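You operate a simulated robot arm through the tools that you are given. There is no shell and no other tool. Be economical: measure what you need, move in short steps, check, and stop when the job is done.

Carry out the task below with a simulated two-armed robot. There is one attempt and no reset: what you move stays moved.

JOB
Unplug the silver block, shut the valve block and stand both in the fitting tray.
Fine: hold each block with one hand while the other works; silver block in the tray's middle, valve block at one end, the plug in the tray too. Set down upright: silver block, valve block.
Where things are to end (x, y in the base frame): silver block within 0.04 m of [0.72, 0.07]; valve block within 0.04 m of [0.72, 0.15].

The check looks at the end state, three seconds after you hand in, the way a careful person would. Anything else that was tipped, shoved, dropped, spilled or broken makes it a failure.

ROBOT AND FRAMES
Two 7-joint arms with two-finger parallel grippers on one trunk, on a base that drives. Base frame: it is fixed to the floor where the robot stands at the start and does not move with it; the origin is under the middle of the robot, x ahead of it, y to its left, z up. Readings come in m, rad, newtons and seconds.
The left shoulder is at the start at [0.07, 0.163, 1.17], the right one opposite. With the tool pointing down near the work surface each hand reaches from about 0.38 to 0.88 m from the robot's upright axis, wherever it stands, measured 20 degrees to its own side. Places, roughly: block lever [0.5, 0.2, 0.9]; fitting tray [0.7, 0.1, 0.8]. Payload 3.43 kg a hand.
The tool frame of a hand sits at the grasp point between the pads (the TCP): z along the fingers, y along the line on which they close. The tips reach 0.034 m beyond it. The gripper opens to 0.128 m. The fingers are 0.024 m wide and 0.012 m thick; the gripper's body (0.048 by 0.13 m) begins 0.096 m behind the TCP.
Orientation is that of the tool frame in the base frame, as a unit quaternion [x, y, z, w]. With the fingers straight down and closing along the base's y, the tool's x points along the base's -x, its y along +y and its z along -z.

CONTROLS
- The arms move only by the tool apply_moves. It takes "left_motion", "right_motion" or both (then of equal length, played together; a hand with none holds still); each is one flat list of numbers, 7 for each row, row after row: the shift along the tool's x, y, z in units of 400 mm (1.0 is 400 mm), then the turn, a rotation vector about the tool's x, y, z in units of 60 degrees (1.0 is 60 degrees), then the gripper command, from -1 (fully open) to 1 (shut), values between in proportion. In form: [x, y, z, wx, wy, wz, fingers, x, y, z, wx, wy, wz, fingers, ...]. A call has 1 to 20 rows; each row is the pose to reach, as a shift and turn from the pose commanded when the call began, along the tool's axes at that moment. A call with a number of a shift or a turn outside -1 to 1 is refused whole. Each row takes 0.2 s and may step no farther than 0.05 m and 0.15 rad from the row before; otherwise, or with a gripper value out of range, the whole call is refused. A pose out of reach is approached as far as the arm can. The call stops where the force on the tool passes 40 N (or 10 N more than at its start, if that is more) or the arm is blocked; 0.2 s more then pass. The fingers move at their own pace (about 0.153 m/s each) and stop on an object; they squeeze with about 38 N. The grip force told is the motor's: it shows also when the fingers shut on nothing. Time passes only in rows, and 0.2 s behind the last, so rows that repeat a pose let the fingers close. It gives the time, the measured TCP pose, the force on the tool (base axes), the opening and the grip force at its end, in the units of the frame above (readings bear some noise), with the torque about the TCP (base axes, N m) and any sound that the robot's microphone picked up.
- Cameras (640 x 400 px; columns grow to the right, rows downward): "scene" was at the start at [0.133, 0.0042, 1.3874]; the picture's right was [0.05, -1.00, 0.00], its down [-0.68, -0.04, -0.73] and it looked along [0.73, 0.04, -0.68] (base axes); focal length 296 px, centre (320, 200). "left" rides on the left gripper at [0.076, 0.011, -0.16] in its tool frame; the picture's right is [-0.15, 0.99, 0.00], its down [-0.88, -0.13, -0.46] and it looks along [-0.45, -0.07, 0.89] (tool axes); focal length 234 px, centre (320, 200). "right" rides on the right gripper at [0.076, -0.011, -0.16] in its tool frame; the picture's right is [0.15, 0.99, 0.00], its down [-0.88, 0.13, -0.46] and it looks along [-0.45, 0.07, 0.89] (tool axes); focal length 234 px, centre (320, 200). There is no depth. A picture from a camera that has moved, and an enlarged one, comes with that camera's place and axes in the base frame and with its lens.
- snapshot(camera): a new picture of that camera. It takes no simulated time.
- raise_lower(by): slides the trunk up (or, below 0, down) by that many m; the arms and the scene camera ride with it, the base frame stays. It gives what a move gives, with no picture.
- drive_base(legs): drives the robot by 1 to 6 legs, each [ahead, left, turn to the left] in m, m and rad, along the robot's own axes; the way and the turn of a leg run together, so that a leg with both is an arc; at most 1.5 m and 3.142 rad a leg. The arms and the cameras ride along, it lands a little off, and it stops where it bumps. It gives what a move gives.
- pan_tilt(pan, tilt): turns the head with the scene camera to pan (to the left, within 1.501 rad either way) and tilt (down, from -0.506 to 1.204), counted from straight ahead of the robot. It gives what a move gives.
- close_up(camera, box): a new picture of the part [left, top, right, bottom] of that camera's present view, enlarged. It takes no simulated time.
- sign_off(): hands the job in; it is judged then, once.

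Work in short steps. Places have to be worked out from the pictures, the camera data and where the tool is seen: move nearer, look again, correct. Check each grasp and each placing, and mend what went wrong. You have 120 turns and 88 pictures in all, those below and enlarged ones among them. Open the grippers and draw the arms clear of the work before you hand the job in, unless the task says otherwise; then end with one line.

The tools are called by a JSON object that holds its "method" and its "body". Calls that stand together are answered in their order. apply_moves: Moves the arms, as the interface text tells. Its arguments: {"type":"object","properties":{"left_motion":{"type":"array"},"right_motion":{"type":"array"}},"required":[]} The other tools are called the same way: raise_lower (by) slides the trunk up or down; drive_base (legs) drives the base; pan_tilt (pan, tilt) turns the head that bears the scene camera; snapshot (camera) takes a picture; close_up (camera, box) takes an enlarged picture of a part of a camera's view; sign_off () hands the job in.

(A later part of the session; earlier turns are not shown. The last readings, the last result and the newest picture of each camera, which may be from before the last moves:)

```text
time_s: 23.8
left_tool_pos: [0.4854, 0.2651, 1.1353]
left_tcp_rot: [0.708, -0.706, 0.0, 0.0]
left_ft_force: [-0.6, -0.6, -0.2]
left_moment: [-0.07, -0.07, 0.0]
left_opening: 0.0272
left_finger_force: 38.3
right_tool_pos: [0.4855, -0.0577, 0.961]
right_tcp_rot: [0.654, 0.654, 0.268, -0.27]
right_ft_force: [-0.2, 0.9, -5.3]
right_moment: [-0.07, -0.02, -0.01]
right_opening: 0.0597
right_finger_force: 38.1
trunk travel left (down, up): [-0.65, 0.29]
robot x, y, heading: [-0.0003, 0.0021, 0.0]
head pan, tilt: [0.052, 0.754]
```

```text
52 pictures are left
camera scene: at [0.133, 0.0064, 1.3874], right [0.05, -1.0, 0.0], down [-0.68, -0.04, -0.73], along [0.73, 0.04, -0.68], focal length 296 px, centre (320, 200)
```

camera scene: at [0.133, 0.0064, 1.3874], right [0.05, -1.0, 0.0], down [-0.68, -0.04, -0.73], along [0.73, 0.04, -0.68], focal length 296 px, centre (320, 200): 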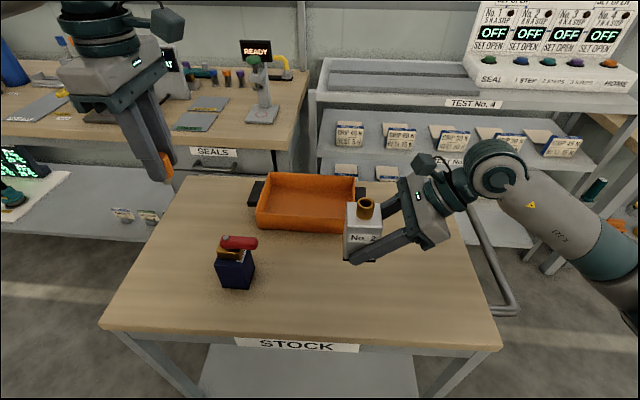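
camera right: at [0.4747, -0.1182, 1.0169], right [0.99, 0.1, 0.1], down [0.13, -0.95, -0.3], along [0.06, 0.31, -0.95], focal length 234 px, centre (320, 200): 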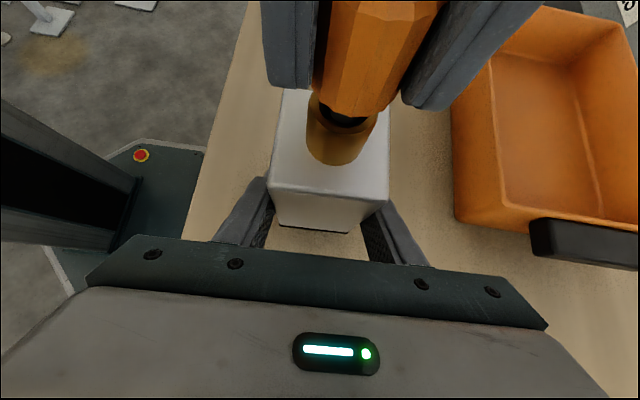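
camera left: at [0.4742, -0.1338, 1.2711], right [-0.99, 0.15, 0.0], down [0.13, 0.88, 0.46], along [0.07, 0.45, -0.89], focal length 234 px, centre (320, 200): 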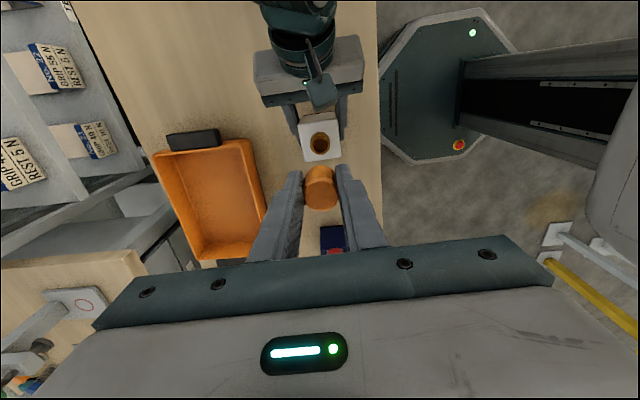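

The block hangs upright with its bottom at about z 0.908, above the tray rim. I'll carry it over the tray's middle.

{"method": "apply_moves", "body": {"right_motion": [0.027, 0.073, 0.027, 0, 0, 0, 1, 0.054, 0.147, 0.054, 0, 0, 0, 1, 0.081, 0.22, 0.081, 0, 0, 0, 1, 0.108, 0.293, 0.108, 0, 0, 0, 1, 0.135, 0.366, 0.135, 0, 0, 0, 1, 0.162, 0.44, 0.162, 0, 0, 0, 1, 0.189, 0.513, 0.189, 0, 0, 0, 1, 0.2157, 0.586, 0.2157, 0, 0, 0, 1, 0.2157, 0.586, 0.2157, 0, 0, 0, 1]}}

{"method": "close_up", "body": {"camera": "scene", "box": [220, 110, 440, 260]}}

{"method": "snapshot", "body": {"camera": "right"}}

```text
time_s: 25.8
left_tool_pos: [0.4857, 0.2628, 1.1366]
left_tcp_rot: [0.707, -0.707, 0.0, -0.001]
left_ft_force: [-0.1, -0.1, -1.3]
left_moment: [0.0, -0.02, 0.01]
left_opening: 0.0273
left_finger_force: 38.3
right_tool_pos: [0.7205, 0.0598, 0.9602]
right_tcp_rot: [0.652, 0.654, 0.271, -0.272]
right_ft_force: [-0.3, 0.2, -4.9]
right_moment: [-0.03, 0.02, -0.01]
right_opening: 0.06
right_finger_force: 38.0
trunk travel left (down, up): [-0.65, 0.29]
robot x, y, heading: [0.0002, -0.0005, -0.003]
head pan, tilt: [0.052, 0.754]
```

```text
2.67 times, centred on (330, 185) of scene
camera zoom: at [0.1334, 0.0035, 1.3874], right [0.05, -1.0, 0.0], down [-0.68, -0.04, -0.73], along [0.73, 0.04, -0.68], focal length 788 px, centre (293, 240)
```

zoom: 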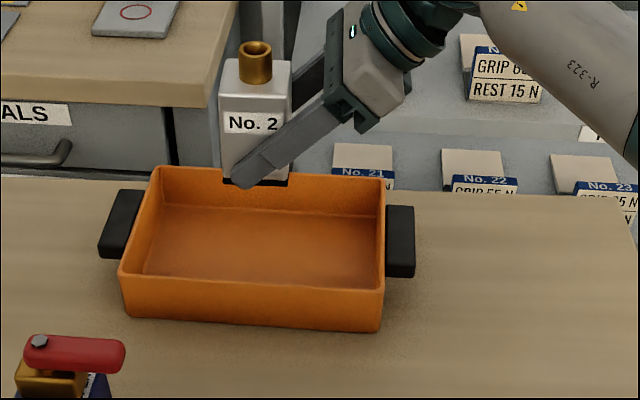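

```text
50 pictures are left
camera right: at [0.7097, 0.0007, 1.1253], right [0.99, 0.1, 0.1], down [0.13, -0.94, -0.3], along [0.07, 0.31, -0.95], focal length 234 px, centre (320, 200)
```

right: 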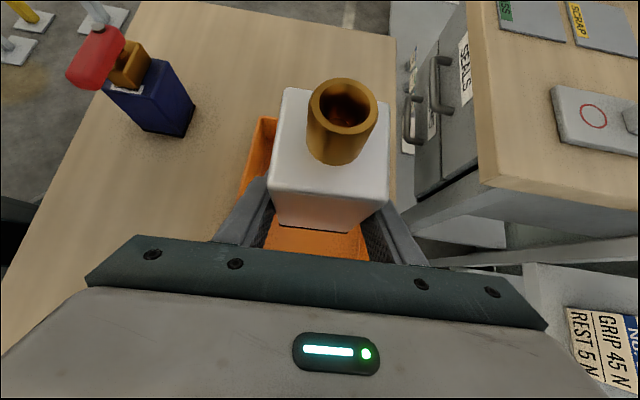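

It's above the tray middle, with TCP y about 4 mm low. I'll correct that and descend, slowing near the floor.

{"method": "apply_moves", "body": {"right_motion": [-0.046, 0, 0.06, 0, 0, 0, 1, -0.099, 0, 0.113, 0, 0, 0, 1, -0.135, 0, 0.149, 0, 0, 0, 1, -0.15, 0, 0.164, 0, 0, 0, 1, -0.158, 0, 0.172, 0, 0, 0, 1]}}

{"method": "close_up", "body": {"camera": "scene", "box": [220, 110, 440, 260]}}

```text
time_s: 27.0
left_tool_pos: [0.4851, 0.2632, 1.135]
left_tcp_rot: [-0.707, 0.708, 0.001, -0.001]
left_ft_force: [-0.2, 0.0, -0.5]
left_moment: [-0.04, 0.03, 0.03]
left_opening: 0.0272
left_finger_force: 38.1
right_tool_pos: [0.7199, 0.0675, 0.866]
right_tcp_rot: [0.654, 0.653, 0.27, -0.271]
right_ft_force: [0.2, -0.2, -5.7]
right_moment: [-0.01, -0.02, -0.02]
right_opening: 0.06
right_finger_force: 38.3
trunk travel left (down, up): [-0.65, 0.29]
robot x, y, heading: [-0.0052, -0.0002, 0.0]
head pan, tilt: [0.052, 0.754]
```

```text
2.67 times, centred on (330, 185) of scene
camera zoom: at [0.1339, 0.0043, 1.3873], right [0.05, -1.0, 0.0], down [-0.68, -0.04, -0.73], along [0.73, 0.04, -0.69], focal length 788 px, centre (293, 240)
```

zoom: 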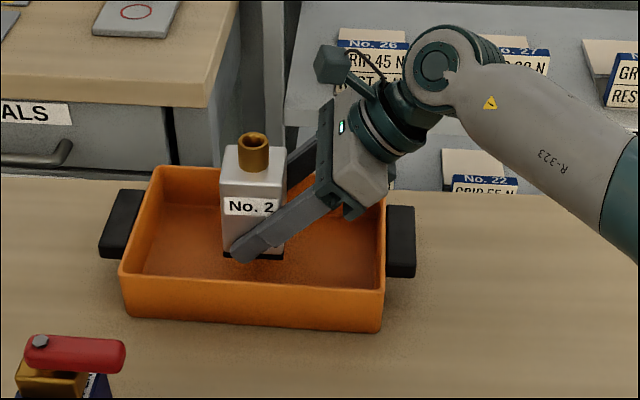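

Nearly down. I'll lower in 2 mm steps and check for contact force.

{"method": "apply_moves", "body": {"right_motion": [-0.009, 0, -0.002, 0, 0, 0, 1, -0.013, 0, 0.002, 0, 0, 0, 1, -0.0165, 0, 0.0055, 0, 0, 0, 1, -0.02, 0, 0.009, 0, 0, 0, 1]}}

```text
time_s: 28.0
left_tool_pos: [0.4857, 0.2626, 1.1353]
left_tcp_rot: [-0.707, 0.708, 0.0, -0.001]
left_ft_force: [-0.4, 0.1, -0.8]
left_moment: [0.0, 0.01, -0.02]
left_opening: 0.0275
left_finger_force: 38.0
right_tool_pos: [0.7189, 0.0627, 0.8579]
right_tcp_rot: [0.654, 0.653, 0.271, -0.271]
right_ft_force: [0.5, 0.0, -5.6]
right_moment: [-0.04, 0.0, 0.02]
right_opening: 0.06
right_finger_force: 38.2
trunk travel left (down, up): [-0.65, 0.29]
robot x, y, heading: [0.0007, -0.0013, 0.003]
head pan, tilt: [0.052, 0.754]
```

No contact yet, so I'll keep going down in 1.5 mm steps.

{"method": "apply_moves", "body": {"right_motion": [-0.0027, 0, 0.0027, 0, 0, 0, 1, -0.0054, 0, 0.0054, 0, 0, 0, 1, -0.008, 0, 0.008, 0, 0, 0, 1]}}

```text
time_s: 28.8
left_tool_pos: [0.4848, 0.263, 1.1363]
left_tcp_rot: [-0.706, 0.708, 0.0, 0.0]
left_ft_force: [-0.7, -0.1, -0.9]
left_moment: [0.02, -0.01, 0.01]
left_opening: 0.0274
left_finger_force: 38.3
right_tool_pos: [0.7195, 0.0624, 0.8549]
right_tcp_rot: [0.654, 0.653, 0.27, -0.271]
right_ft_force: [0.3, -0.2, -5.5]
right_moment: [-0.09, -0.02, -0.03]
right_opening: 0.0601
right_finger_force: 38.0
trunk travel left (down, up): [-0.65, 0.29]
robot x, y, heading: [0.0023, -0.002, 0.005]
head pan, tilt: [0.052, 0.754]
```

{"method": "apply_moves", "body": {"right_motion": [-0.0027, 0, 0.0027, 0, 0, 0, 1, -0.0054, 0, 0.0054, 0, 0, 0, 1, -0.008, 0, 0.008, 0, 0, 0, 1]}}

{"method": "close_up", "body": {"camera": "scene", "box": [260, 150, 360, 240]}}

```text
time_s: 29.6
left_tool_pos: [0.4855, 0.2631, 1.1351]
left_tcp_rot: [-0.707, 0.707, 0.001, 0.0]
left_ft_force: [0.2, 0.8, -0.8]
left_moment: [0.02, -0.02, -0.02]
left_opening: 0.0274
left_finger_force: 37.7
right_tool_pos: [0.7194, 0.0634, 0.8492]
right_tcp_rot: [0.654, 0.653, 0.27, -0.271]
right_ft_force: [0.8, 0.5, -5.3]
right_moment: [-0.04, -0.03, -0.01]
right_opening: 0.0602
right_finger_force: 37.5
trunk travel left (down, up): [-0.65, 0.29]
robot x, y, heading: [0.0006, -0.0044, -0.004]
head pan, tilt: [0.052, 0.754]
```

```text
4.44 times, centred on (310, 195) of scene
camera zoom: at [0.1338, 0.0042, 1.3874], right [0.05, -1.0, 0.0], down [-0.68, -0.04, -0.73], along [0.73, 0.04, -0.69], focal length 1313 px, centre (364, 222)
```

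zoom: 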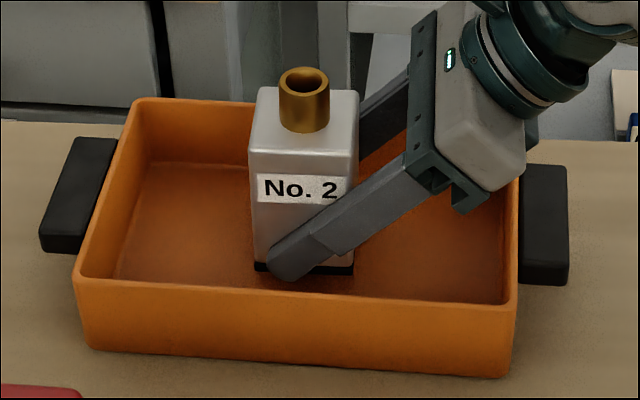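

The block seems to have risen in the grip during the pull, so its bottom is still 1–2 cm above the floor. I'll lower further in small steps, letting the force guard watch.

{"method": "apply_moves", "body": {"right_motion": [-0.0035, 0, 0.0035, 0, 0, 0, 1, -0.007, 0, 0.007, 0, 0, 0, 1, -0.0105, 0, 0.0105, 0, 0, 0, 1, -0.014, 0, 0.014, 0, 0, 0, 1]}}

{"method": "close_up", "body": {"camera": "scene", "box": [270, 180, 350, 240]}}

```text
time_s: 30.6
left_tool_pos: [0.4862, 0.2625, 1.1347]
left_tcp_rot: [0.707, -0.707, 0.0, 0.0]
left_ft_force: [0.2, 0.0, -0.3]
left_moment: [0.01, 0.02, -0.01]
left_opening: 0.0275
left_finger_force: 37.9
right_tool_pos: [0.7199, 0.0628, 0.8411]
right_tcp_rot: [0.654, 0.653, 0.27, -0.27]
right_ft_force: [0.1, -0.4, -5.6]
right_moment: [-0.01, 0.01, -0.03]
right_opening: 0.0598
right_finger_force: 38.7
trunk travel left (down, up): [-0.65, 0.29]
robot x, y, heading: [-0.0011, 0.0009, 0.003]
head pan, tilt: [0.052, 0.754]
```

```text
6.67 times, centred on (310, 210) of scene
camera zoom: at [0.1339, 0.0043, 1.3873], right [0.05, -1.0, 0.0], down [-0.68, -0.04, -0.73], along [0.73, 0.04, -0.69], focal length 1970 px, centre (387, 133)
```

zoom: 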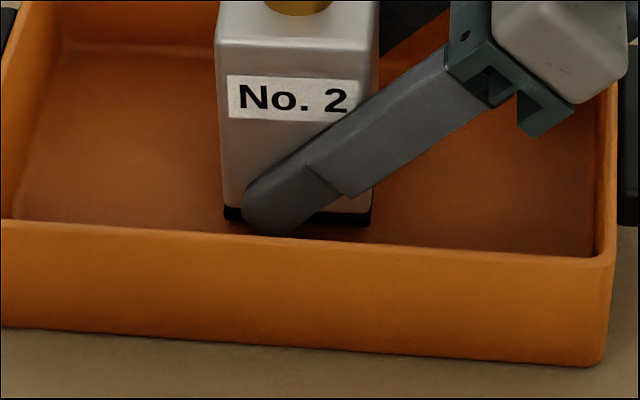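

{"method": "apply_moves", "body": {"right_motion": [-0.0027, 0, 0.0027, 0, 0, 0, 1, -0.0054, 0, 0.0054, 0, 0, 0, 1, -0.0054, 0, 0.0054, 0, 0, 0, 1]}}

```text
time_s: 31.4
left_tool_pos: [0.4847, 0.2621, 1.137]
left_tcp_rot: [0.707, -0.707, -0.001, 0.0]
left_ft_force: [-0.1, -0.1, -0.1]
left_moment: [-0.03, 0.0, 0.03]
left_opening: 0.0275
left_finger_force: 37.5
right_tool_pos: [0.7195, 0.0634, 0.8386]
right_tcp_rot: [0.653, 0.653, 0.272, -0.27]
right_ft_force: [1.7, -1.6, 1.3]
right_moment: [-0.28, 0.16, 0.09]
right_opening: 0.06
right_finger_force: 38.2
trunk travel left (down, up): [-0.65, 0.29]
robot x, y, heading: [0.002, 0.0031, 0.001]
head pan, tilt: [0.052, 0.754]
```

Contact: the load went from -5.6 to +1.3 N. I'll check whether it is the block or the fingertips that touch.

{"method": "close_up", "body": {"camera": "scene", "box": [280, 190, 340, 230]}}

```text
10.00 times, centred on (310, 210) of scene
camera zoom: at [0.1331, 0.0039, 1.3875], right [0.05, -1.0, 0.0], down [-0.68, -0.04, -0.73], along [0.73, 0.04, -0.68], focal length 2955 px, centre (420, 100)
```

zoom: 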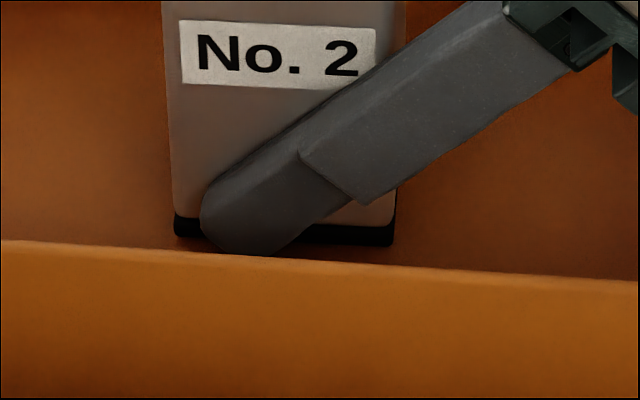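

Any gap is at most a few mm. I'll open the right gripper in small steps, keeping the hand still.

{"method": "apply_moves", "body": {"right_motion": [0, 0, 0, 0, 0, 0, 0.05, 0, 0, 0, 0, 0, 0, 0.0, 0, 0, 0, 0, 0, 0, -0.1, 0, 0, 0, 0, 0, 0, -0.3, 0, 0, 0, 0, 0, 0, -0.5]}}

{"method": "close_up", "body": {"camera": "scene", "box": [260, 150, 360, 240]}}

{"method": "snapshot", "body": {"camera": "right"}}

```text
time_s: 32.6
left_tool_pos: [0.4839, 0.2628, 1.1368]
left_tcp_rot: [-0.707, 0.707, 0.001, 0.0]
left_ft_force: [-0.3, 0.7, -1.3]
left_moment: [0.05, -0.06, 0.0]
left_opening: 0.0273
left_finger_force: 38.0
right_tool_pos: [0.7194, 0.0628, 0.8381]
right_tcp_rot: [0.653, 0.653, 0.271, -0.271]
right_ft_force: [0.4, -0.6, -0.4]
right_moment: [0.0, 0.0, -0.04]
right_opening: 0.0956
right_finger_force: 0.0
trunk travel left (down, up): [-0.65, 0.29]
robot x, y, heading: [-0.0013, 0.0001, 0.002]
head pan, tilt: [0.052, 0.754]
```

```text
4.44 times, centred on (310, 195) of scene
camera zoom: at [0.1332, 0.0042, 1.3874], right [0.05, -1.0, 0.0], down [-0.68, -0.04, -0.73], along [0.73, 0.04, -0.68], focal length 1313 px, centre (364, 222)
```

zoom: 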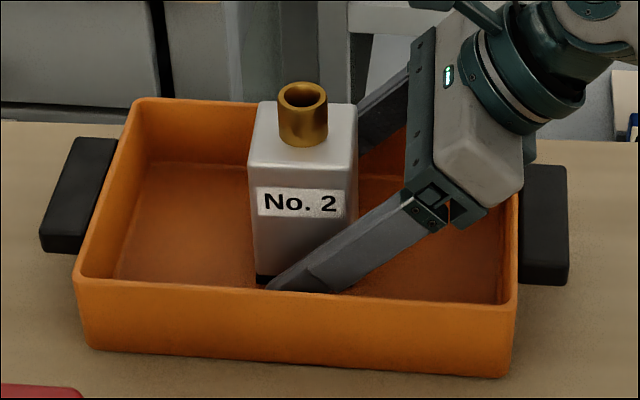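

```text
44 pictures are left
camera right: at [0.7083, 0.0034, 1.0039], right [0.99, 0.1, 0.1], down [0.13, -0.94, -0.3], along [0.07, 0.31, -0.95], focal length 234 px, centre (320, 200)
```

right: 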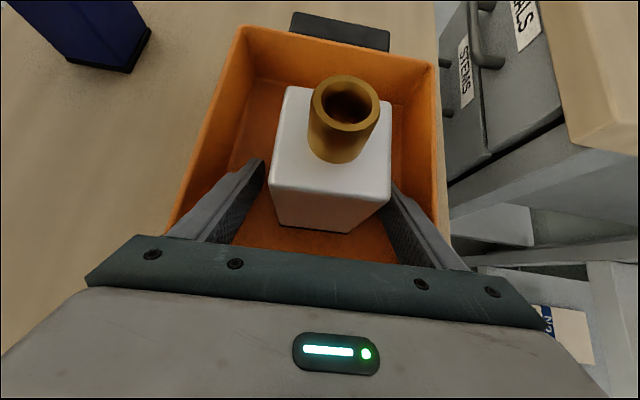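

Released and standing upright in the tray. I'll withdraw the right hand back along its axis.

{"method": "apply_moves", "body": {"right_motion": [0, 0, -0.05, 0, 0, 0, -0.5, 0, 0, -0.15, 0, 0, 0, -0.5, 0, 0, -0.25, 0, 0, 0, -0.5, 0, 0, -0.35, 0, 0, 0, -0.5, 0, 0, -0.45, 0, 0, 0, -0.5, 0, 0, -0.55, 0, 0, 0, -0.5, 0, 0, -0.65, 0, 0, 0, -0.5]}}

{"method": "snapshot", "body": {"camera": "scene"}}

```text
time_s: 34.2
left_tool_pos: [0.4844, 0.2613, 1.1359]
left_tcp_rot: [0.707, -0.707, 0.0, 0.0]
left_ft_force: [0.5, 0.5, -0.5]
left_moment: [0.01, -0.02, 0.02]
left_opening: 0.0279
left_finger_force: 37.8
right_tool_pos: [0.7188, -0.1219, 1.0233]
right_tcp_rot: [0.653, 0.653, 0.271, -0.27]
right_ft_force: [0.4, -0.1, -0.4]
right_moment: [-0.02, -0.01, -0.04]
right_opening: 0.096
right_finger_force: 0.0
trunk travel left (down, up): [-0.65, 0.29]
robot x, y, heading: [0.0018, -0.0003, 0.002]
head pan, tilt: [0.052, 0.754]
```

```text
43 pictures are left
camera scene: at [0.1324, 0.0036, 1.3875], right [0.05, -1.0, 0.0], down [-0.68, -0.04, -0.73], along [0.73, 0.04, -0.68], focal length 296 px, centre (320, 200)
```

scene: 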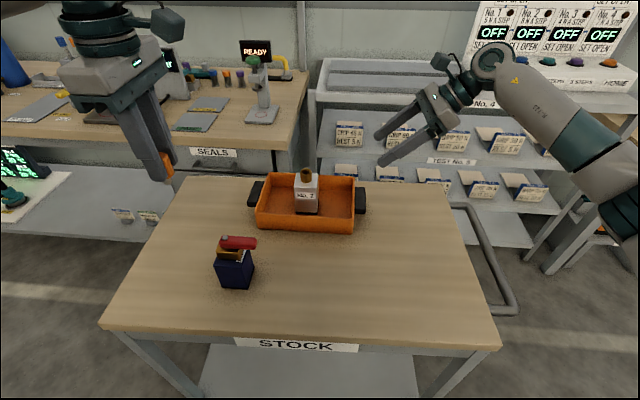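

Silver is standing in the tray. Now I'll move the right arm back out of the way while the left brings the plug over the tray's free right-hand end.

{"method": "apply_moves", "body": {"left_motion": [0.05, -0.065, 0, 0, 0, 0, 1, 0.13, -0.13, 0, 0, 0, 0, 1, 0.2, -0.195, 0, 0, 0, 0, 1, 0.27, -0.26, 0, 0, 0, 0, 1, 0.34, -0.325, 0, 0, 0, 0, 1, 0.42, -0.39, 0, 0, 0, 0, 1, 0.5, -0.455, 0, 0, 0, 0, 1, 0.58, -0.52, 0, 0, 0, 0, 1, 0.653, -0.588, 0, 0, 0, 0, 1], "right_motion": [-0.03, -0.1, -0.03, 0, 0, 0, -0.5, -0.06, -0.2, -0.06, 0, 0, 0, -0.5, -0.09, -0.3, -0.09, 0, 0, 0, -0.5, -0.12, -0.4, -0.12, 0, 0, 0, -0.5, -0.15, -0.5, -0.15, 0, 0, 0, -0.5, -0.177, -0.6, -0.177, 0, 0, 0, -0.5, -0.177, -0.625, -0.177, 0, 0, 0, -0.5, -0.177, -0.625, -0.177, 0, 0, 0, -0.5, -0.177, -0.625, -0.177, 0, 0, 0, -0.5]}}

{"method": "snapshot", "body": {"camera": "left"}}

{"method": "close_up", "body": {"camera": "scene", "box": [220, 80, 440, 260]}}

```text
time_s: 36.2
left_tool_pos: [0.7187, -0.0003, 1.135]
left_tcp_rot: [-0.707, 0.707, 0.0, 0.001]
left_ft_force: [0.0, -0.7, -0.4]
left_moment: [0.04, 0.01, -0.02]
left_opening: 0.0274
left_finger_force: 37.9
right_tool_pos: [0.4694, -0.2232, 1.0232]
right_tcp_rot: [0.654, 0.652, 0.271, -0.27]
right_ft_force: [0.9, 0.2, -1.3]
right_moment: [0.01, 0.0, -0.01]
right_opening: 0.0959
right_finger_force: 0.1
trunk travel left (down, up): [-0.65, 0.29]
robot x, y, heading: [-0.0022, 0.0003, -0.0]
head pan, tilt: [0.052, 0.754]
```

```text
42 pictures are left
camera left: at [0.7089, -0.0777, 1.2954], right [-0.99, 0.15, 0.0], down [0.13, 0.88, 0.46], along [0.07, 0.45, -0.89], focal length 234 px, centre (320, 200)
```

left: 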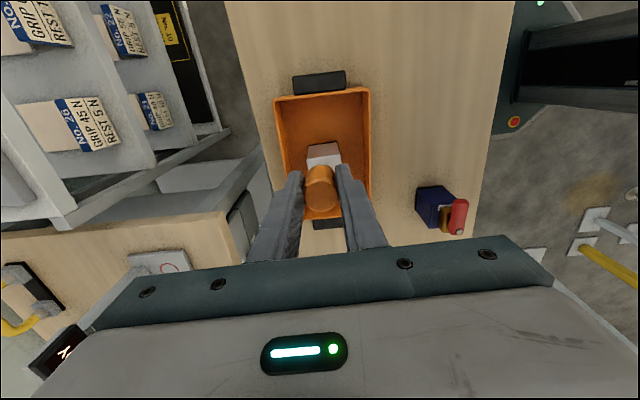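

```text
2.22 times, centred on (330, 170) of scene
camera zoom: at [0.1333, 0.0012, 1.3874], right [0.05, -1.0, 0.0], down [-0.68, -0.03, -0.73], along [0.73, 0.04, -0.68], focal length 657 px, centre (298, 267)
```

zoom: 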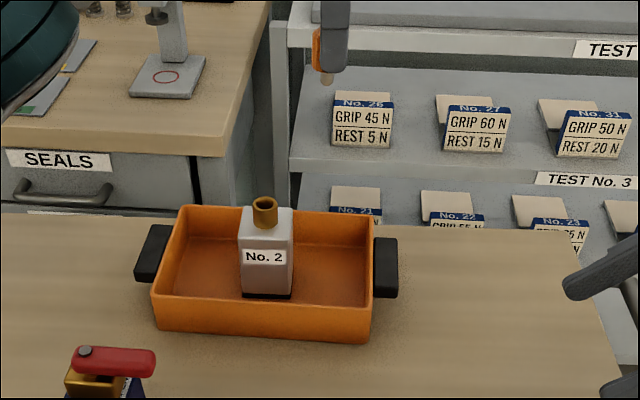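

The plug's stem tip is about 0.047 below the TCP. I'll descend into the free end at y ≈ -0.005, stopping just above the floor.

{"method": "apply_moves", "body": {"left_motion": [0.015, 0, 0.1, 0, 0, 0, 1, 0.015, 0, 0.2, 0, 0, 0, 1, 0.015, 0, 0.3, 0, 0, 0, 1, 0.015, 0, 0.4, 0, 0, 0, 1, 0.015, 0, 0.5, 0, 0, 0, 1, 0.015, 0, 0.59, 0, 0, 0, 1, 0.015, 0, 0.65, 0, 0, 0, 1]}}

{"method": "close_up", "body": {"camera": "scene", "box": [240, 120, 400, 250]}}

```text
time_s: 37.8
left_tool_pos: [0.7193, -0.0042, 0.8782]
left_tcp_rot: [-0.707, 0.707, -0.002, 0.002]
left_ft_force: [1.3, -0.6, -0.5]
left_moment: [-0.01, 0.01, -0.03]
left_opening: 0.0274
left_finger_force: 38.0
right_tool_pos: [0.4676, -0.2211, 1.025]
right_tcp_rot: [0.653, 0.653, 0.272, -0.271]
right_ft_force: [-0.7, -0.2, 0.8]
right_moment: [-0.03, -0.01, 0.03]
right_opening: 0.0959
right_finger_force: 0.1
trunk travel left (down, up): [-0.65, 0.29]
robot x, y, heading: [-0.0013, 0.0006, 0.002]
head pan, tilt: [0.052, 0.754]
```

```text
3.08 times, centred on (320, 185) of scene
camera zoom: at [0.1309, 0.0027, 1.3884], right [0.05, -1.0, 0.0], down [-0.68, -0.04, -0.73], along [0.73, 0.04, -0.68], focal length 909 px, centre (320, 246)
```

zoom: 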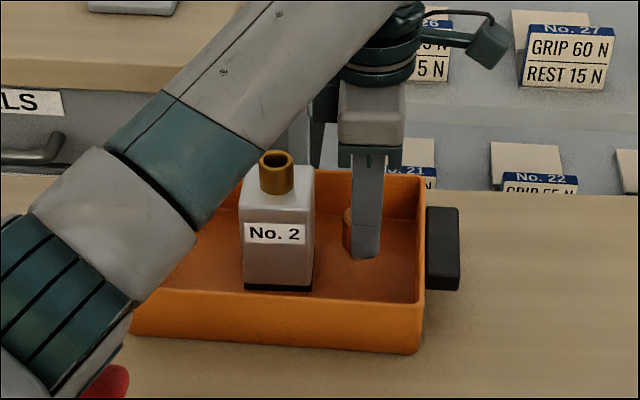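

The left forearm appears near the valve lever. I'll check the clearance from the right camera before lowering further.

{"method": "snapshot", "body": {"camera": "right"}}

{"method": "snapshot", "body": {"camera": "scene"}}

```text
39 pictures are left
camera right: at [0.4571, -0.2815, 1.1901], right [0.99, 0.1, 0.11], down [0.13, -0.94, -0.3], along [0.07, 0.31, -0.95], focal length 234 px, centre (320, 200)
```

right: 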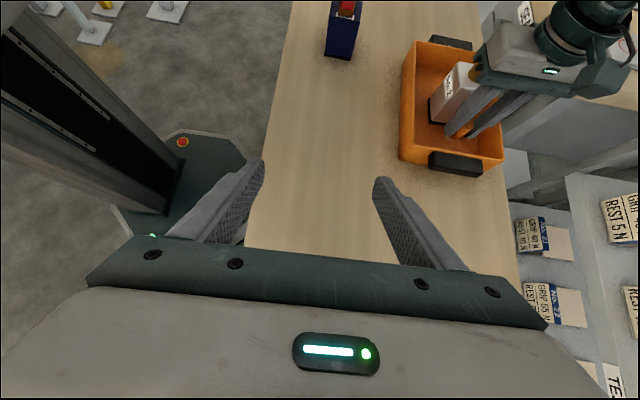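

```text
38 pictures are left
camera scene: at [0.1309, 0.0027, 1.3884], right [0.05, -1.0, 0.0], down [-0.68, -0.04, -0.73], along [0.73, 0.04, -0.68], focal length 296 px, centre (320, 200)
```

scene: 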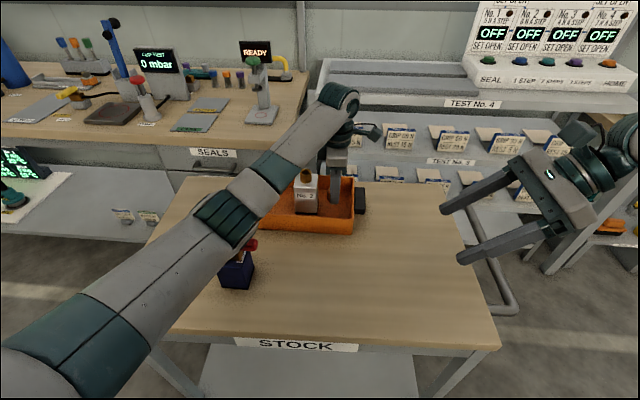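

The forearm is high and clear. I'll lower the last bit in small steps.

{"method": "apply_moves", "body": {"left_motion": [0, 0, 0.015, 0, 0, 0, 1, 0, 0, 0.03, 0, 0, 0, 1, 0, 0, 0.042, 0, 0, 0, 1, 0, 0, 0.052, 0, 0, 0, 1]}}

{"method": "close_up", "body": {"camera": "scene", "box": [290, 160, 370, 240]}}

```text
time_s: 38.8
left_tool_pos: [0.7186, -0.0026, 0.8573]
left_tcp_rot: [0.707, -0.707, 0.002, -0.002]
left_ft_force: [1.6, -2.6, 25.6]
left_moment: [0.03, -0.09, 0.0]
left_opening: 0.028
left_finger_force: 37.7
right_tool_pos: [0.466, -0.2204, 1.0254]
right_tcp_rot: [0.652, 0.654, 0.271, -0.27]
right_ft_force: [0.3, -0.5, -0.1]
right_moment: [-0.01, -0.01, 0.01]
right_opening: 0.096
right_finger_force: 0.1
trunk travel left (down, up): [-0.65, 0.29]
robot x, y, heading: [-0.0008, 0.0035, -0.003]
head pan, tilt: [0.052, 0.754]
```

```text
5.00 times, centred on (330, 200) of scene
camera zoom: at [0.1289, 0.0032, 1.3877], right [0.05, -1.0, 0.0], down [-0.68, -0.04, -0.73], along [0.73, 0.04, -0.68], focal length 1477 px, centre (270, 200)
```

zoom: 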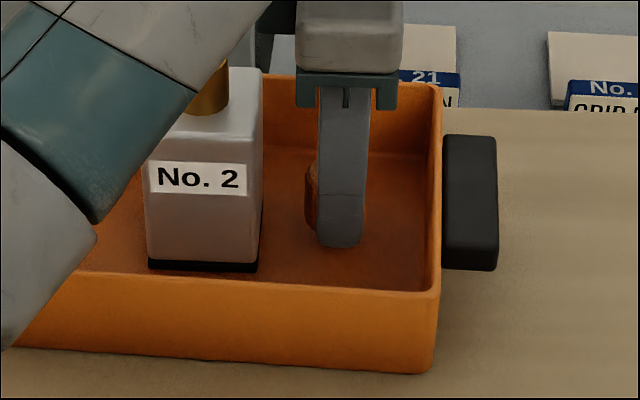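

The plug is on the floor at 25 N. I'll ease off 2 mm, open, and lift straight out.

{"method": "apply_moves", "body": {"left_motion": [0, 0, -0.005, 0, 0, 0, 1, 0, 0, -0.005, 0, 0, 0, 0.4, 0, 0, -0.005, 0, 0, 0, 0.2, 0, 0, -0.005, 0, 0, 0, 0.1, 0, 0, -0.005, 0, 0, 0, 0.1, 0, 0, -0.05, 0, 0, 0, 0.1, 0, 0, -0.12, 0, 0, 0, 0.1, 0, 0, -0.22, 0, 0, 0, 0.1, 0, 0, -0.34, 0, 0, 0, 0.1, 0, 0, -0.46, 0, 0, 0, 0.1, 0, 0, -0.58, 0, 0, 0, 0.1]}}

{"method": "close_up", "body": {"camera": "scene", "box": [240, 150, 380, 245]}}

```text
time_s: 41.2
left_tool_pos: [0.7176, -0.0023, 1.0892]
left_tcp_rot: [-0.707, 0.707, 0.0, 0.0]
left_ft_force: [0.8, 0.5, -0.3]
left_moment: [0.05, 0.01, 0.0]
left_opening: 0.0575
left_finger_force: 0.1
right_tool_pos: [0.4687, -0.2197, 1.025]
right_tcp_rot: [0.653, 0.653, 0.272, -0.27]
right_ft_force: [-0.3, 0.2, 0.2]
right_moment: [-0.01, 0.0, -0.02]
right_opening: 0.0959
right_finger_force: 0.1
trunk travel left (down, up): [-0.65, 0.29]
robot x, y, heading: [-0.0005, 0.0005, -0.004]
head pan, tilt: [0.052, 0.754]
```

```text
4.21 times, centred on (310, 198) of scene
camera zoom: at [0.1317, 0.0036, 1.3875], right [0.05, -1.0, 0.0], down [-0.68, -0.04, -0.73], along [0.73, 0.04, -0.68], focal length 1244 px, centre (362, 210)
```

zoom: 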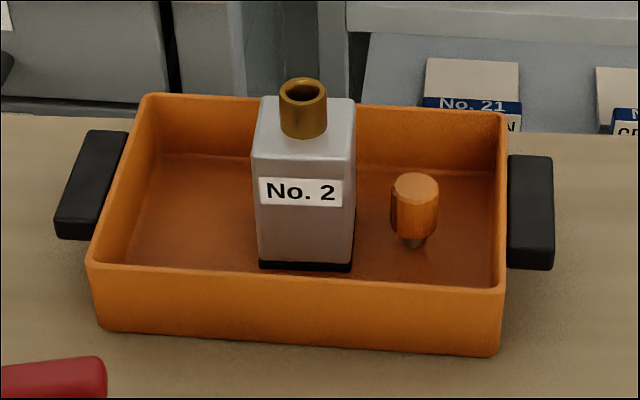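

The plug stands in the tray beside the silver block, which is at about (0.725, 0.071). I'll move the left hand back out to the left, and shift the right hand over to view the valve block.

{"method": "apply_moves", "body": {"left_motion": [-0.05, 0.06, 0, 0, 0, 0, -0.5, -0.13, 0.12, 0, 0, 0, 0, -1, -0.22, 0.18, 0, 0, 0, 0, -1, -0.31, 0.24, 0, 0, 0, 0, -1, -0.4, 0.3, 0, 0, 0, 0, -1, -0.49, 0.36, 0, 0, 0, 0, -1, -0.58, 0.42, 0, 0, 0, 0, -1, -0.67, 0.48, 0, 0, 0, 0, -1, -0.76, 0.54, 0, 0, 0, 0, -1, -0.85, 0.55, 0, 0, 0, 0, -1, -0.9, 0.55, 0, 0, 0, 0, -1]}}

{"method": "apply_moves", "body": {"right_motion": [0.04, 0, 0.04, 0, 0, 0, 0, 0.1, 0, 0.1, 0, 0, 0, 1, 0.16, 0, 0.16, 0, 0, 0, 1, 0.23, 0, 0.23, 0, 0, 0, 1]}}

{"method": "snapshot", "body": {"camera": "right"}}

```text
time_s: 43.6
left_tool_pos: [0.5001, 0.3562, 1.0865]
left_tcp_rot: [0.707, -0.707, 0.0, 0.0]
left_ft_force: [0.1, 0.8, 0.1]
left_moment: [-0.01, -0.01, -0.02]
left_opening: 0.1282
left_finger_force: 0.0
right_tool_pos: [0.4695, -0.22, 1.0248]
right_tcp_rot: [0.653, 0.653, 0.271, -0.271]
right_ft_force: [0.2, -0.5, -1.1]
right_moment: [0.0, 0.06, 0.0]
right_opening: 0.0962
right_finger_force: 0.0
trunk travel left (down, up): [-0.65, 0.29]
robot x, y, heading: [-0.0016, -0.004, 0.005]
head pan, tilt: [0.052, 0.754]
```

```text
time_s: 44.6
left_tool_pos: [0.5011, 0.3576, 1.085]
left_tcp_rot: [-0.707, 0.707, -0.001, -0.001]
left_ft_force: [0.0, 0.7, 0.2]
left_moment: [-0.03, 0.03, 0.0]
left_opening: 0.128
left_finger_force: 0.0
right_tool_pos: [0.4692, -0.0907, 1.0224]
right_tcp_rot: [0.654, 0.654, 0.269, -0.271]
right_ft_force: [-0.3, -0.5, -0.3]
right_moment: [-0.06, 0.01, 0.02]
right_opening: 0.0
right_finger_force: 33.1
trunk travel left (down, up): [-0.65, 0.29]
robot x, y, heading: [-0.0011, -0.0036, 0.001]
head pan, tilt: [0.052, 0.754]
```

```text
35 pictures are left
camera right: at [0.4584, -0.1495, 1.1876], right [0.99, 0.1, 0.1], down [0.13, -0.95, -0.3], along [0.07, 0.31, -0.95], focal length 234 px, centre (320, 200)
```

right: 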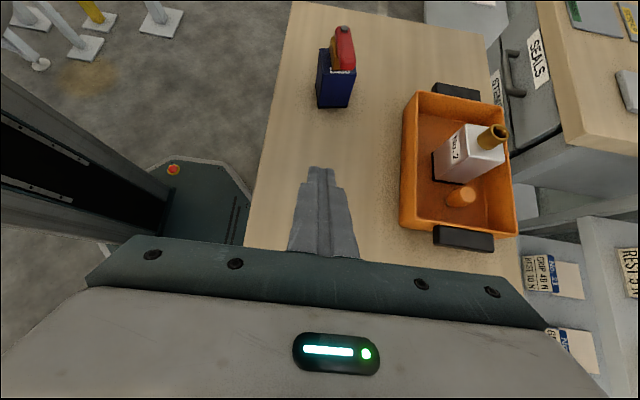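

{"method": "close_up", "body": {"camera": "right", "box": [305, 15, 370, 115]}}

```text
4.00 times, centred on (338, 65) of right
camera zoom: at [0.4584, -0.1495, 1.1876], right [0.99, 0.1, 0.1], down [0.13, -0.95, -0.3], along [0.07, 0.31, -0.95], focal length 937 px, centre (250, 740)
```

zoom: 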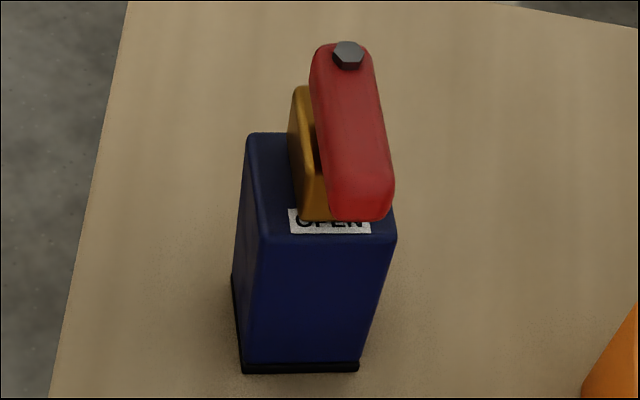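

The label under the lever reads "OPEN", so the shut position is a quarter turn away. I'll tilt the left hand to its pre-grasp on the +y side and look for the "SHUT" mark from there.

{"method": "apply_moves", "body": {"left_motion": [0.0, 0.002, 0.05, 0, 0.125, 0, -1, 0.02, 0.004, 0.1, 0, 0.25, 0, -1, 0.04, 0.006, 0.16, 0, 0.375, 0, -1, 0.07, 0.008, 0.23, 0, 0.5, 0, -1, 0.1, 0.01, 0.3, 0, 0.625, 0, -1, 0.14, 0.01, 0.38, 0, 0.75, 0, -1]}}

{"method": "snapshot", "body": {"camera": "left"}}

```text
time_s: 46.0
left_tool_pos: [0.4932, 0.3018, 0.9314]
left_tcp_rot: [0.654, -0.653, 0.271, 0.271]
left_ft_force: [0.4, 0.8, 0.3]
left_moment: [0.0, -0.04, 0.0]
left_opening: 0.128
left_finger_force: 0.0
right_tool_pos: [0.4682, -0.0907, 1.0221]
right_tcp_rot: [0.654, 0.653, 0.27, -0.27]
right_ft_force: [0.2, -0.2, 0.4]
right_moment: [-0.04, -0.02, 0.02]
right_opening: 0.0001
right_finger_force: 32.8
trunk travel left (down, up): [-0.65, 0.29]
robot x, y, heading: [0.0013, -0.0018, -0.003]
head pan, tilt: [0.052, 0.754]
```

```text
33 pictures are left
camera left: at [0.4836, 0.3601, 1.0993], right [-0.99, 0.1, -0.1], down [0.13, 0.94, -0.3], along [0.07, -0.31, -0.95], focal length 234 px, centre (320, 200)
```

left: 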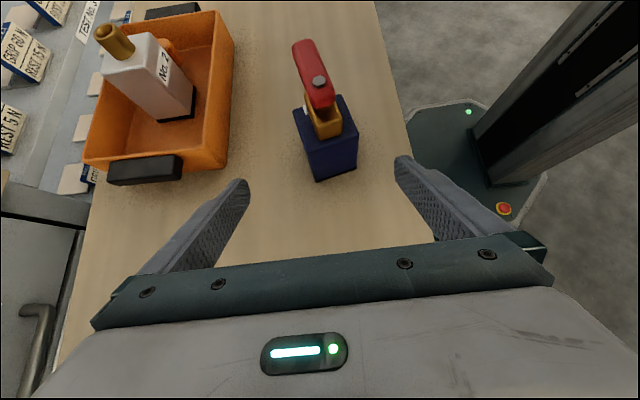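

{"method": "close_up", "body": {"camera": "left", "box": [270, 30, 380, 190]}}

```text
2.50 times, centred on (325, 110) of left
camera zoom: at [0.4836, 0.3601, 1.0993], right [-0.99, 0.1, -0.1], down [0.13, 0.94, -0.3], along [0.07, -0.31, -0.95], focal length 585 px, centre (308, 425)
```

zoom: 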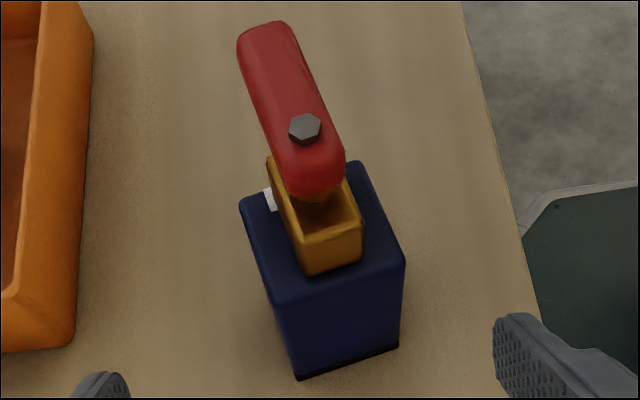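

Two wrist views suggest the valve block is yawed about 10°, which the first scene view didn't. I'll recheck with the scene camera at the original crop.

{"method": "close_up", "body": {"camera": "scene", "box": [190, 210, 290, 310]}}

```text
4.00 times, centred on (240, 260) of scene
camera zoom: at [0.1334, 0.005, 1.3875], right [0.05, -1.0, 0.0], down [-0.68, -0.04, -0.73], along [0.73, 0.04, -0.69], focal length 1182 px, centre (640, -40)
```

zoom: 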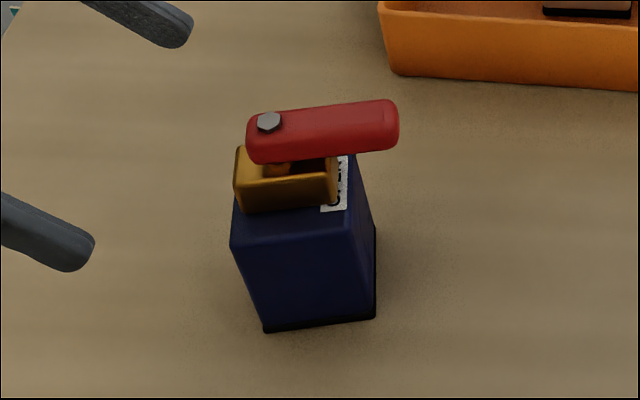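

The valve block was nudged by the forearm earlier: it is still upright, but now at about (0.4875, 0.202) with a yaw of +11.5°. I'll align the left hand with that yaw at the pre-grasp point.

{"method": "apply_moves", "body": {"left_motion": [0.012, 0.03, 0.008, 0.0675, 0, -0.0675, -1, 0.023, 0.06, 0.016, 0.135, 0, -0.135, -1, 0.023, 0.06, 0.016, 0.135, 0, -0.135, -1]}}

{"method": "snapshot", "body": {"camera": "left"}}

```text
time_s: 46.8
left_tool_pos: [0.4712, 0.2904, 0.9353]
left_tcp_rot: [0.716, -0.584, 0.297, 0.242]
left_ft_force: [-0.2, 0.6, 0.0]
left_moment: [-0.03, 0.01, 0.02]
left_opening: 0.1281
left_finger_force: 0.1
right_tool_pos: [0.4688, -0.0913, 1.0221]
right_tcp_rot: [0.654, 0.653, 0.27, -0.271]
right_ft_force: [0.3, -0.1, 0.1]
right_moment: [0.0, 0.0, 0.03]
right_opening: 0.0001
right_finger_force: 32.9
trunk travel left (down, up): [-0.65, 0.29]
robot x, y, heading: [0.0003, 0.0013, 0.003]
head pan, tilt: [0.052, 0.754]
```

```text
30 pictures are left
camera left: at [0.4488, 0.3451, 1.1022], right [-0.99, -0.1, -0.1], down [-0.06, 0.95, -0.3], along [0.13, -0.29, -0.95], focal length 234 px, centre (320, 200)
```

left: 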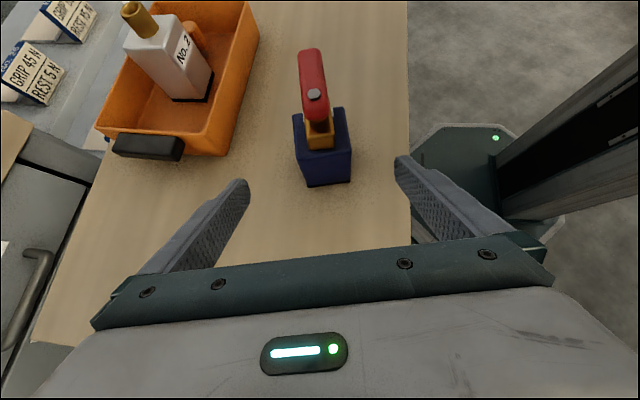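

Aligned and centred. I'll slide in and close on the valve block.

{"method": "apply_moves", "body": {"left_motion": [0, 0, 0.06, 0, 0, 0, -1, 0, 0, 0.12, 0, 0, 0, -1, 0, 0, 0.18, 0, 0, 0, -1, 0, 0, 0.24, 0, 0, 0, -1, 0, 0, 0.295, 0, 0, 0, -1, 0, 0, 0.295, 0, 0, 0, -0.3, 0, 0, 0.295, 0, 0, 0, 0, 0, 0, 0.295, 0, 0, 0, 1, 0, 0, 0.295, 0, 0, 0, 1, 0, 0, 0.295, 0, 0, 0, 1]}}

{"method": "snapshot", "body": {"camera": "left"}}

{"method": "close_up", "body": {"camera": "scene", "box": [170, 200, 290, 300]}}

```text
time_s: 49.0
left_tool_pos: [0.4874, 0.2077, 0.8535]
left_tcp_rot: [0.716, -0.584, 0.296, 0.242]
left_ft_force: [-1.8, -1.3, -0.2]
left_moment: [-0.18, -0.02, -0.12]
left_opening: 0.0597
left_finger_force: 38.2
right_tool_pos: [0.4681, -0.092, 1.0218]
right_tcp_rot: [0.653, 0.653, 0.271, -0.271]
right_ft_force: [-0.5, 0.3, -0.5]
right_moment: [-0.02, -0.01, -0.01]
right_opening: 0.0
right_finger_force: 32.9
trunk travel left (down, up): [-0.65, 0.29]
robot x, y, heading: [-0.0021, 0.0007, 0.001]
head pan, tilt: [0.052, 0.754]
```

```text
29 pictures are left
camera left: at [0.4653, 0.2642, 1.0197], right [-0.99, -0.09, -0.1], down [-0.06, 0.95, -0.3], along [0.13, -0.29, -0.95], focal length 234 px, centre (320, 200)
```

left: 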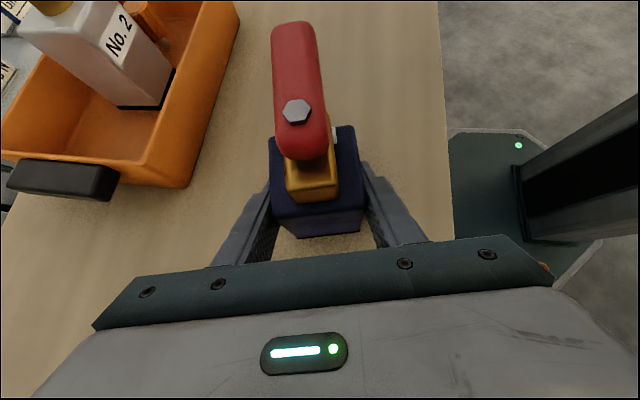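

```text
4.00 times, centred on (230, 250) of scene
camera zoom: at [0.1328, 0.004, 1.3874], right [0.05, -1.0, 0.0], down [-0.68, -0.04, -0.73], along [0.73, 0.04, -0.68], focal length 1182 px, centre (680, 0)
```

zoom: 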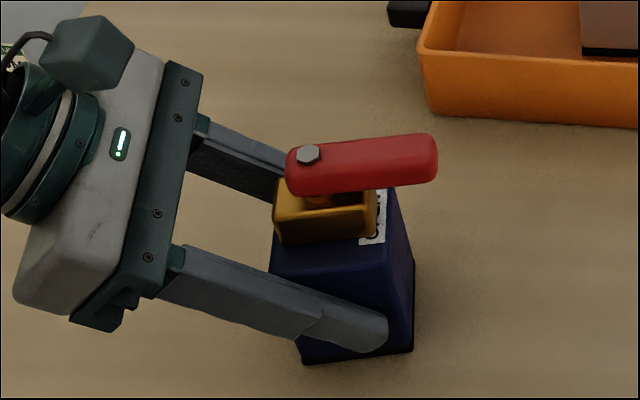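

The valve block is held. The lever pivots near (0.4875, 0.202), with its top at z ≈ 0.94 and the tip near (0.50, 0.138). I'll bring the right hand's closed fingers to the +x side of the lever.

{"method": "apply_moves", "body": {"right_motion": [-0.02, 0.06, 0.067, 0, 0, 0, 1, -0.04, 0.12, 0.134, 0, 0, 0, 1, -0.06, 0.18, 0.2015, 0, 0, 0, 1, 0.01, 0.18, 0.272, 0, 0, 0, 1, 0.08, 0.18, 0.342, 0, 0, 0, 1, 0.15, 0.18, 0.412, 0, 0, 0, 1, 0.22, 0.18, 0.482, 0, 0, 0, 1, 0.27, 0.18, 0.532, 0, 0, 0, 1, 0.2917, 0.18, 0.5534, 0, 0, 0, 1]}}

{"method": "close_up", "body": {"camera": "scene", "box": [170, 180, 350, 300]}}

{"method": "snapshot", "body": {"camera": "right"}}

```text
time_s: 51.0
left_tool_pos: [0.4886, 0.2105, 0.8532]
left_tcp_rot: [0.715, -0.585, 0.296, 0.242]
left_ft_force: [1.4, 0.4, 0.3]
left_moment: [-0.1, -0.05, -0.02]
left_opening: 0.0597
left_finger_force: 38.6
right_tool_pos: [0.5413, 0.1483, 0.9489]
right_tcp_rot: [0.654, 0.652, 0.272, -0.271]
right_ft_force: [0.0, -0.7, -0.4]
right_moment: [-0.02, -0.02, -0.01]
right_opening: 0.0
right_finger_force: 33.4
trunk travel left (down, up): [-0.65, 0.29]
robot x, y, heading: [0.0038, -0.0034, -0.004]
head pan, tilt: [0.052, 0.754]
```

```text
3.33 times, centred on (260, 240) of scene
camera zoom: at [0.1333, 0.0044, 1.3874], right [0.05, -1.0, 0.0], down [-0.68, -0.04, -0.73], along [0.73, 0.04, -0.68], focal length 985 px, centre (520, 67)
```

zoom: 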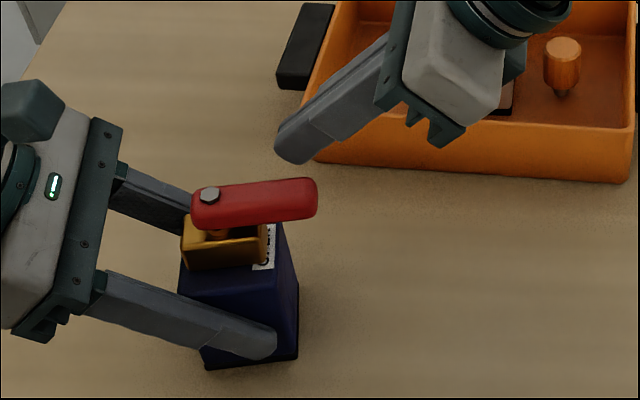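

```text
26 pictures are left
camera right: at [0.5301, 0.0889, 1.1141], right [0.99, 0.1, 0.1], down [0.13, -0.94, -0.3], along [0.07, 0.31, -0.95], focal length 234 px, centre (320, 200)
```

right: 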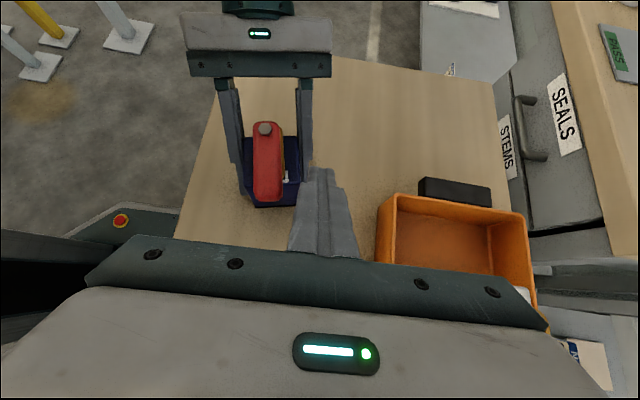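

There is something white on the block's right (+x) side. I'll zoom in on it.

{"method": "close_up", "body": {"camera": "right", "box": [230, 105, 330, 215]}}

```text
3.64 times, centred on (280, 160) of right
camera zoom: at [0.5301, 0.0889, 1.1141], right [0.99, 0.1, 0.1], down [0.13, -0.94, -0.3], along [0.07, 0.31, -0.95], focal length 852 px, centre (466, 346)
```

zoom: 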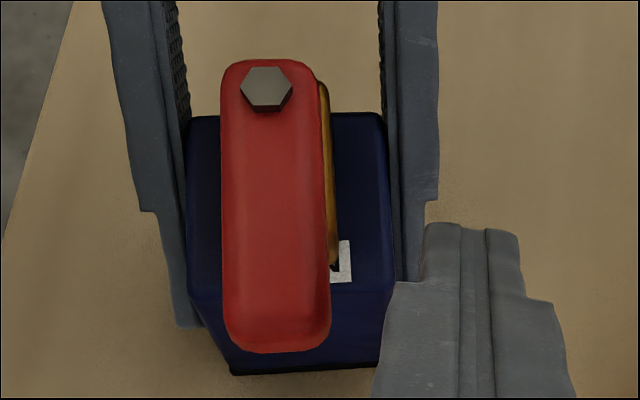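

Only the OPEN label is there. I'll gently push the lever clockwise (toward -x) about 30° and see whether it moves.

{"method": "apply_moves", "body": {"right_motion": [-0.001, -0.024, -0.001, 0, 0, 0, 1, -0.002, -0.0475, -0.002, 0, 0, 0, 1, -0.008, -0.06, -0.008, 0, 0, 0, 1, -0.015, -0.075, -0.015, 0, 0, 0, 1, -0.019, -0.09, -0.019, 0, 0, 0, 1, -0.023, -0.105, -0.023, 0, 0, 0, 1]}}

{"method": "close_up", "body": {"camera": "scene", "box": [170, 180, 350, 300]}}

```text
time_s: 52.4
left_tool_pos: [0.4872, 0.2093, 0.8527]
left_tcp_rot: [0.715, -0.585, 0.295, 0.242]
left_ft_force: [-1.1, -0.9, -0.5]
left_moment: [-0.16, -0.24, -0.09]
left_opening: 0.0595
left_finger_force: 38.3
right_tool_pos: [0.4995, 0.1348, 0.9489]
right_tcp_rot: [0.654, 0.652, 0.271, -0.27]
right_ft_force: [1.5, -0.8, 0.9]
right_moment: [0.03, 0.02, -0.02]
right_opening: 0.0002
right_finger_force: 33.1
trunk travel left (down, up): [-0.65, 0.29]
robot x, y, heading: [-0.0008, -0.0012, -0.001]
head pan, tilt: [0.052, 0.754]
```

```text
3.33 times, centred on (260, 240) of scene
camera zoom: at [0.1331, 0.0041, 1.3874], right [0.05, -1.0, 0.0], down [-0.68, -0.04, -0.73], along [0.73, 0.04, -0.68], focal length 985 px, centre (520, 67)
```

zoom: 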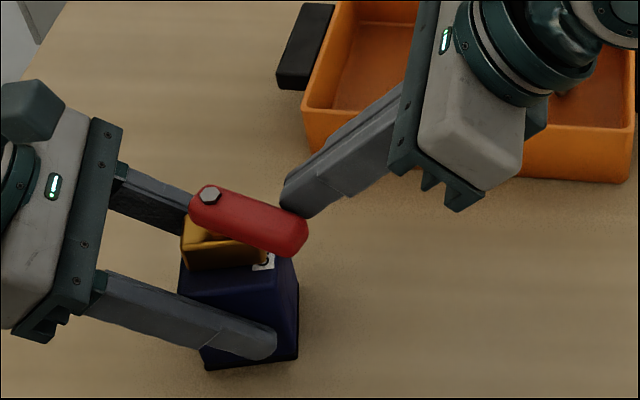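

It turns freely toward -x. I'll continue along the arc to about 90°.

{"method": "apply_moves", "body": {"right_motion": [-0.001, -0.018, -0.001, 0, 0, 0, 1, -0.002, -0.035, -0.002, 0, 0, 0, 1, 0, -0.051, 0, 0, 0, 0, 1, 0.002, -0.0675, 0.002, 0, 0, 0, 1, 0.006, -0.083, 0.006, 0, 0, 0, 1, 0.0106, -0.099, 0.0106, 0, 0, 0, 1, 0.017, -0.112, 0.017, 0, 0, 0, 1, 0.0248, -0.125, 0.0248, 0, 0, 0, 1]}}

{"method": "close_up", "body": {"camera": "scene", "box": [170, 180, 350, 300]}}

{"method": "close_up", "body": {"camera": "left", "box": [220, 10, 420, 240]}}

```text
time_s: 54.2
left_tool_pos: [0.4876, 0.2094, 0.8524]
left_tcp_rot: [0.716, -0.584, 0.296, 0.241]
left_ft_force: [-3.3, 3.4, 0.2]
left_moment: [-0.54, -0.26, -0.3]
left_opening: 0.0599
left_finger_force: 38.2
right_tool_pos: [0.449, 0.1499, 0.9491]
right_tcp_rot: [0.654, 0.653, 0.27, -0.27]
right_ft_force: [2.7, -3.5, 2.6]
right_moment: [-0.03, -0.03, -0.05]
right_opening: 0.0001
right_finger_force: 33.0
trunk travel left (down, up): [-0.65, 0.29]
robot x, y, heading: [0.0005, 0.0003, 0.003]
head pan, tilt: [0.052, 0.754]
```

```text
3.33 times, centred on (260, 240) of scene
camera zoom: at [0.133, 0.004, 1.3875], right [0.05, -1.0, 0.0], down [-0.68, -0.04, -0.73], along [0.73, 0.04, -0.68], focal length 985 px, centre (520, 67)
```

zoom: 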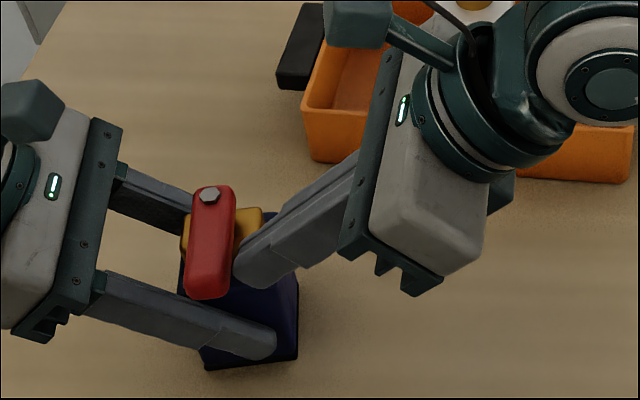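

```text
1.74 times, centred on (320, 125) of left
camera zoom: at [0.4655, 0.2644, 1.0198], right [-0.99, -0.09, -0.1], down [-0.06, 0.95, -0.3], along [0.13, -0.29, -0.95], focal length 407 px, centre (320, 330)
```

zoom: 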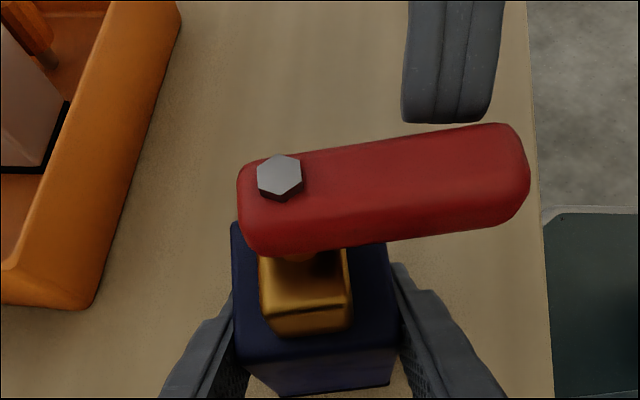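

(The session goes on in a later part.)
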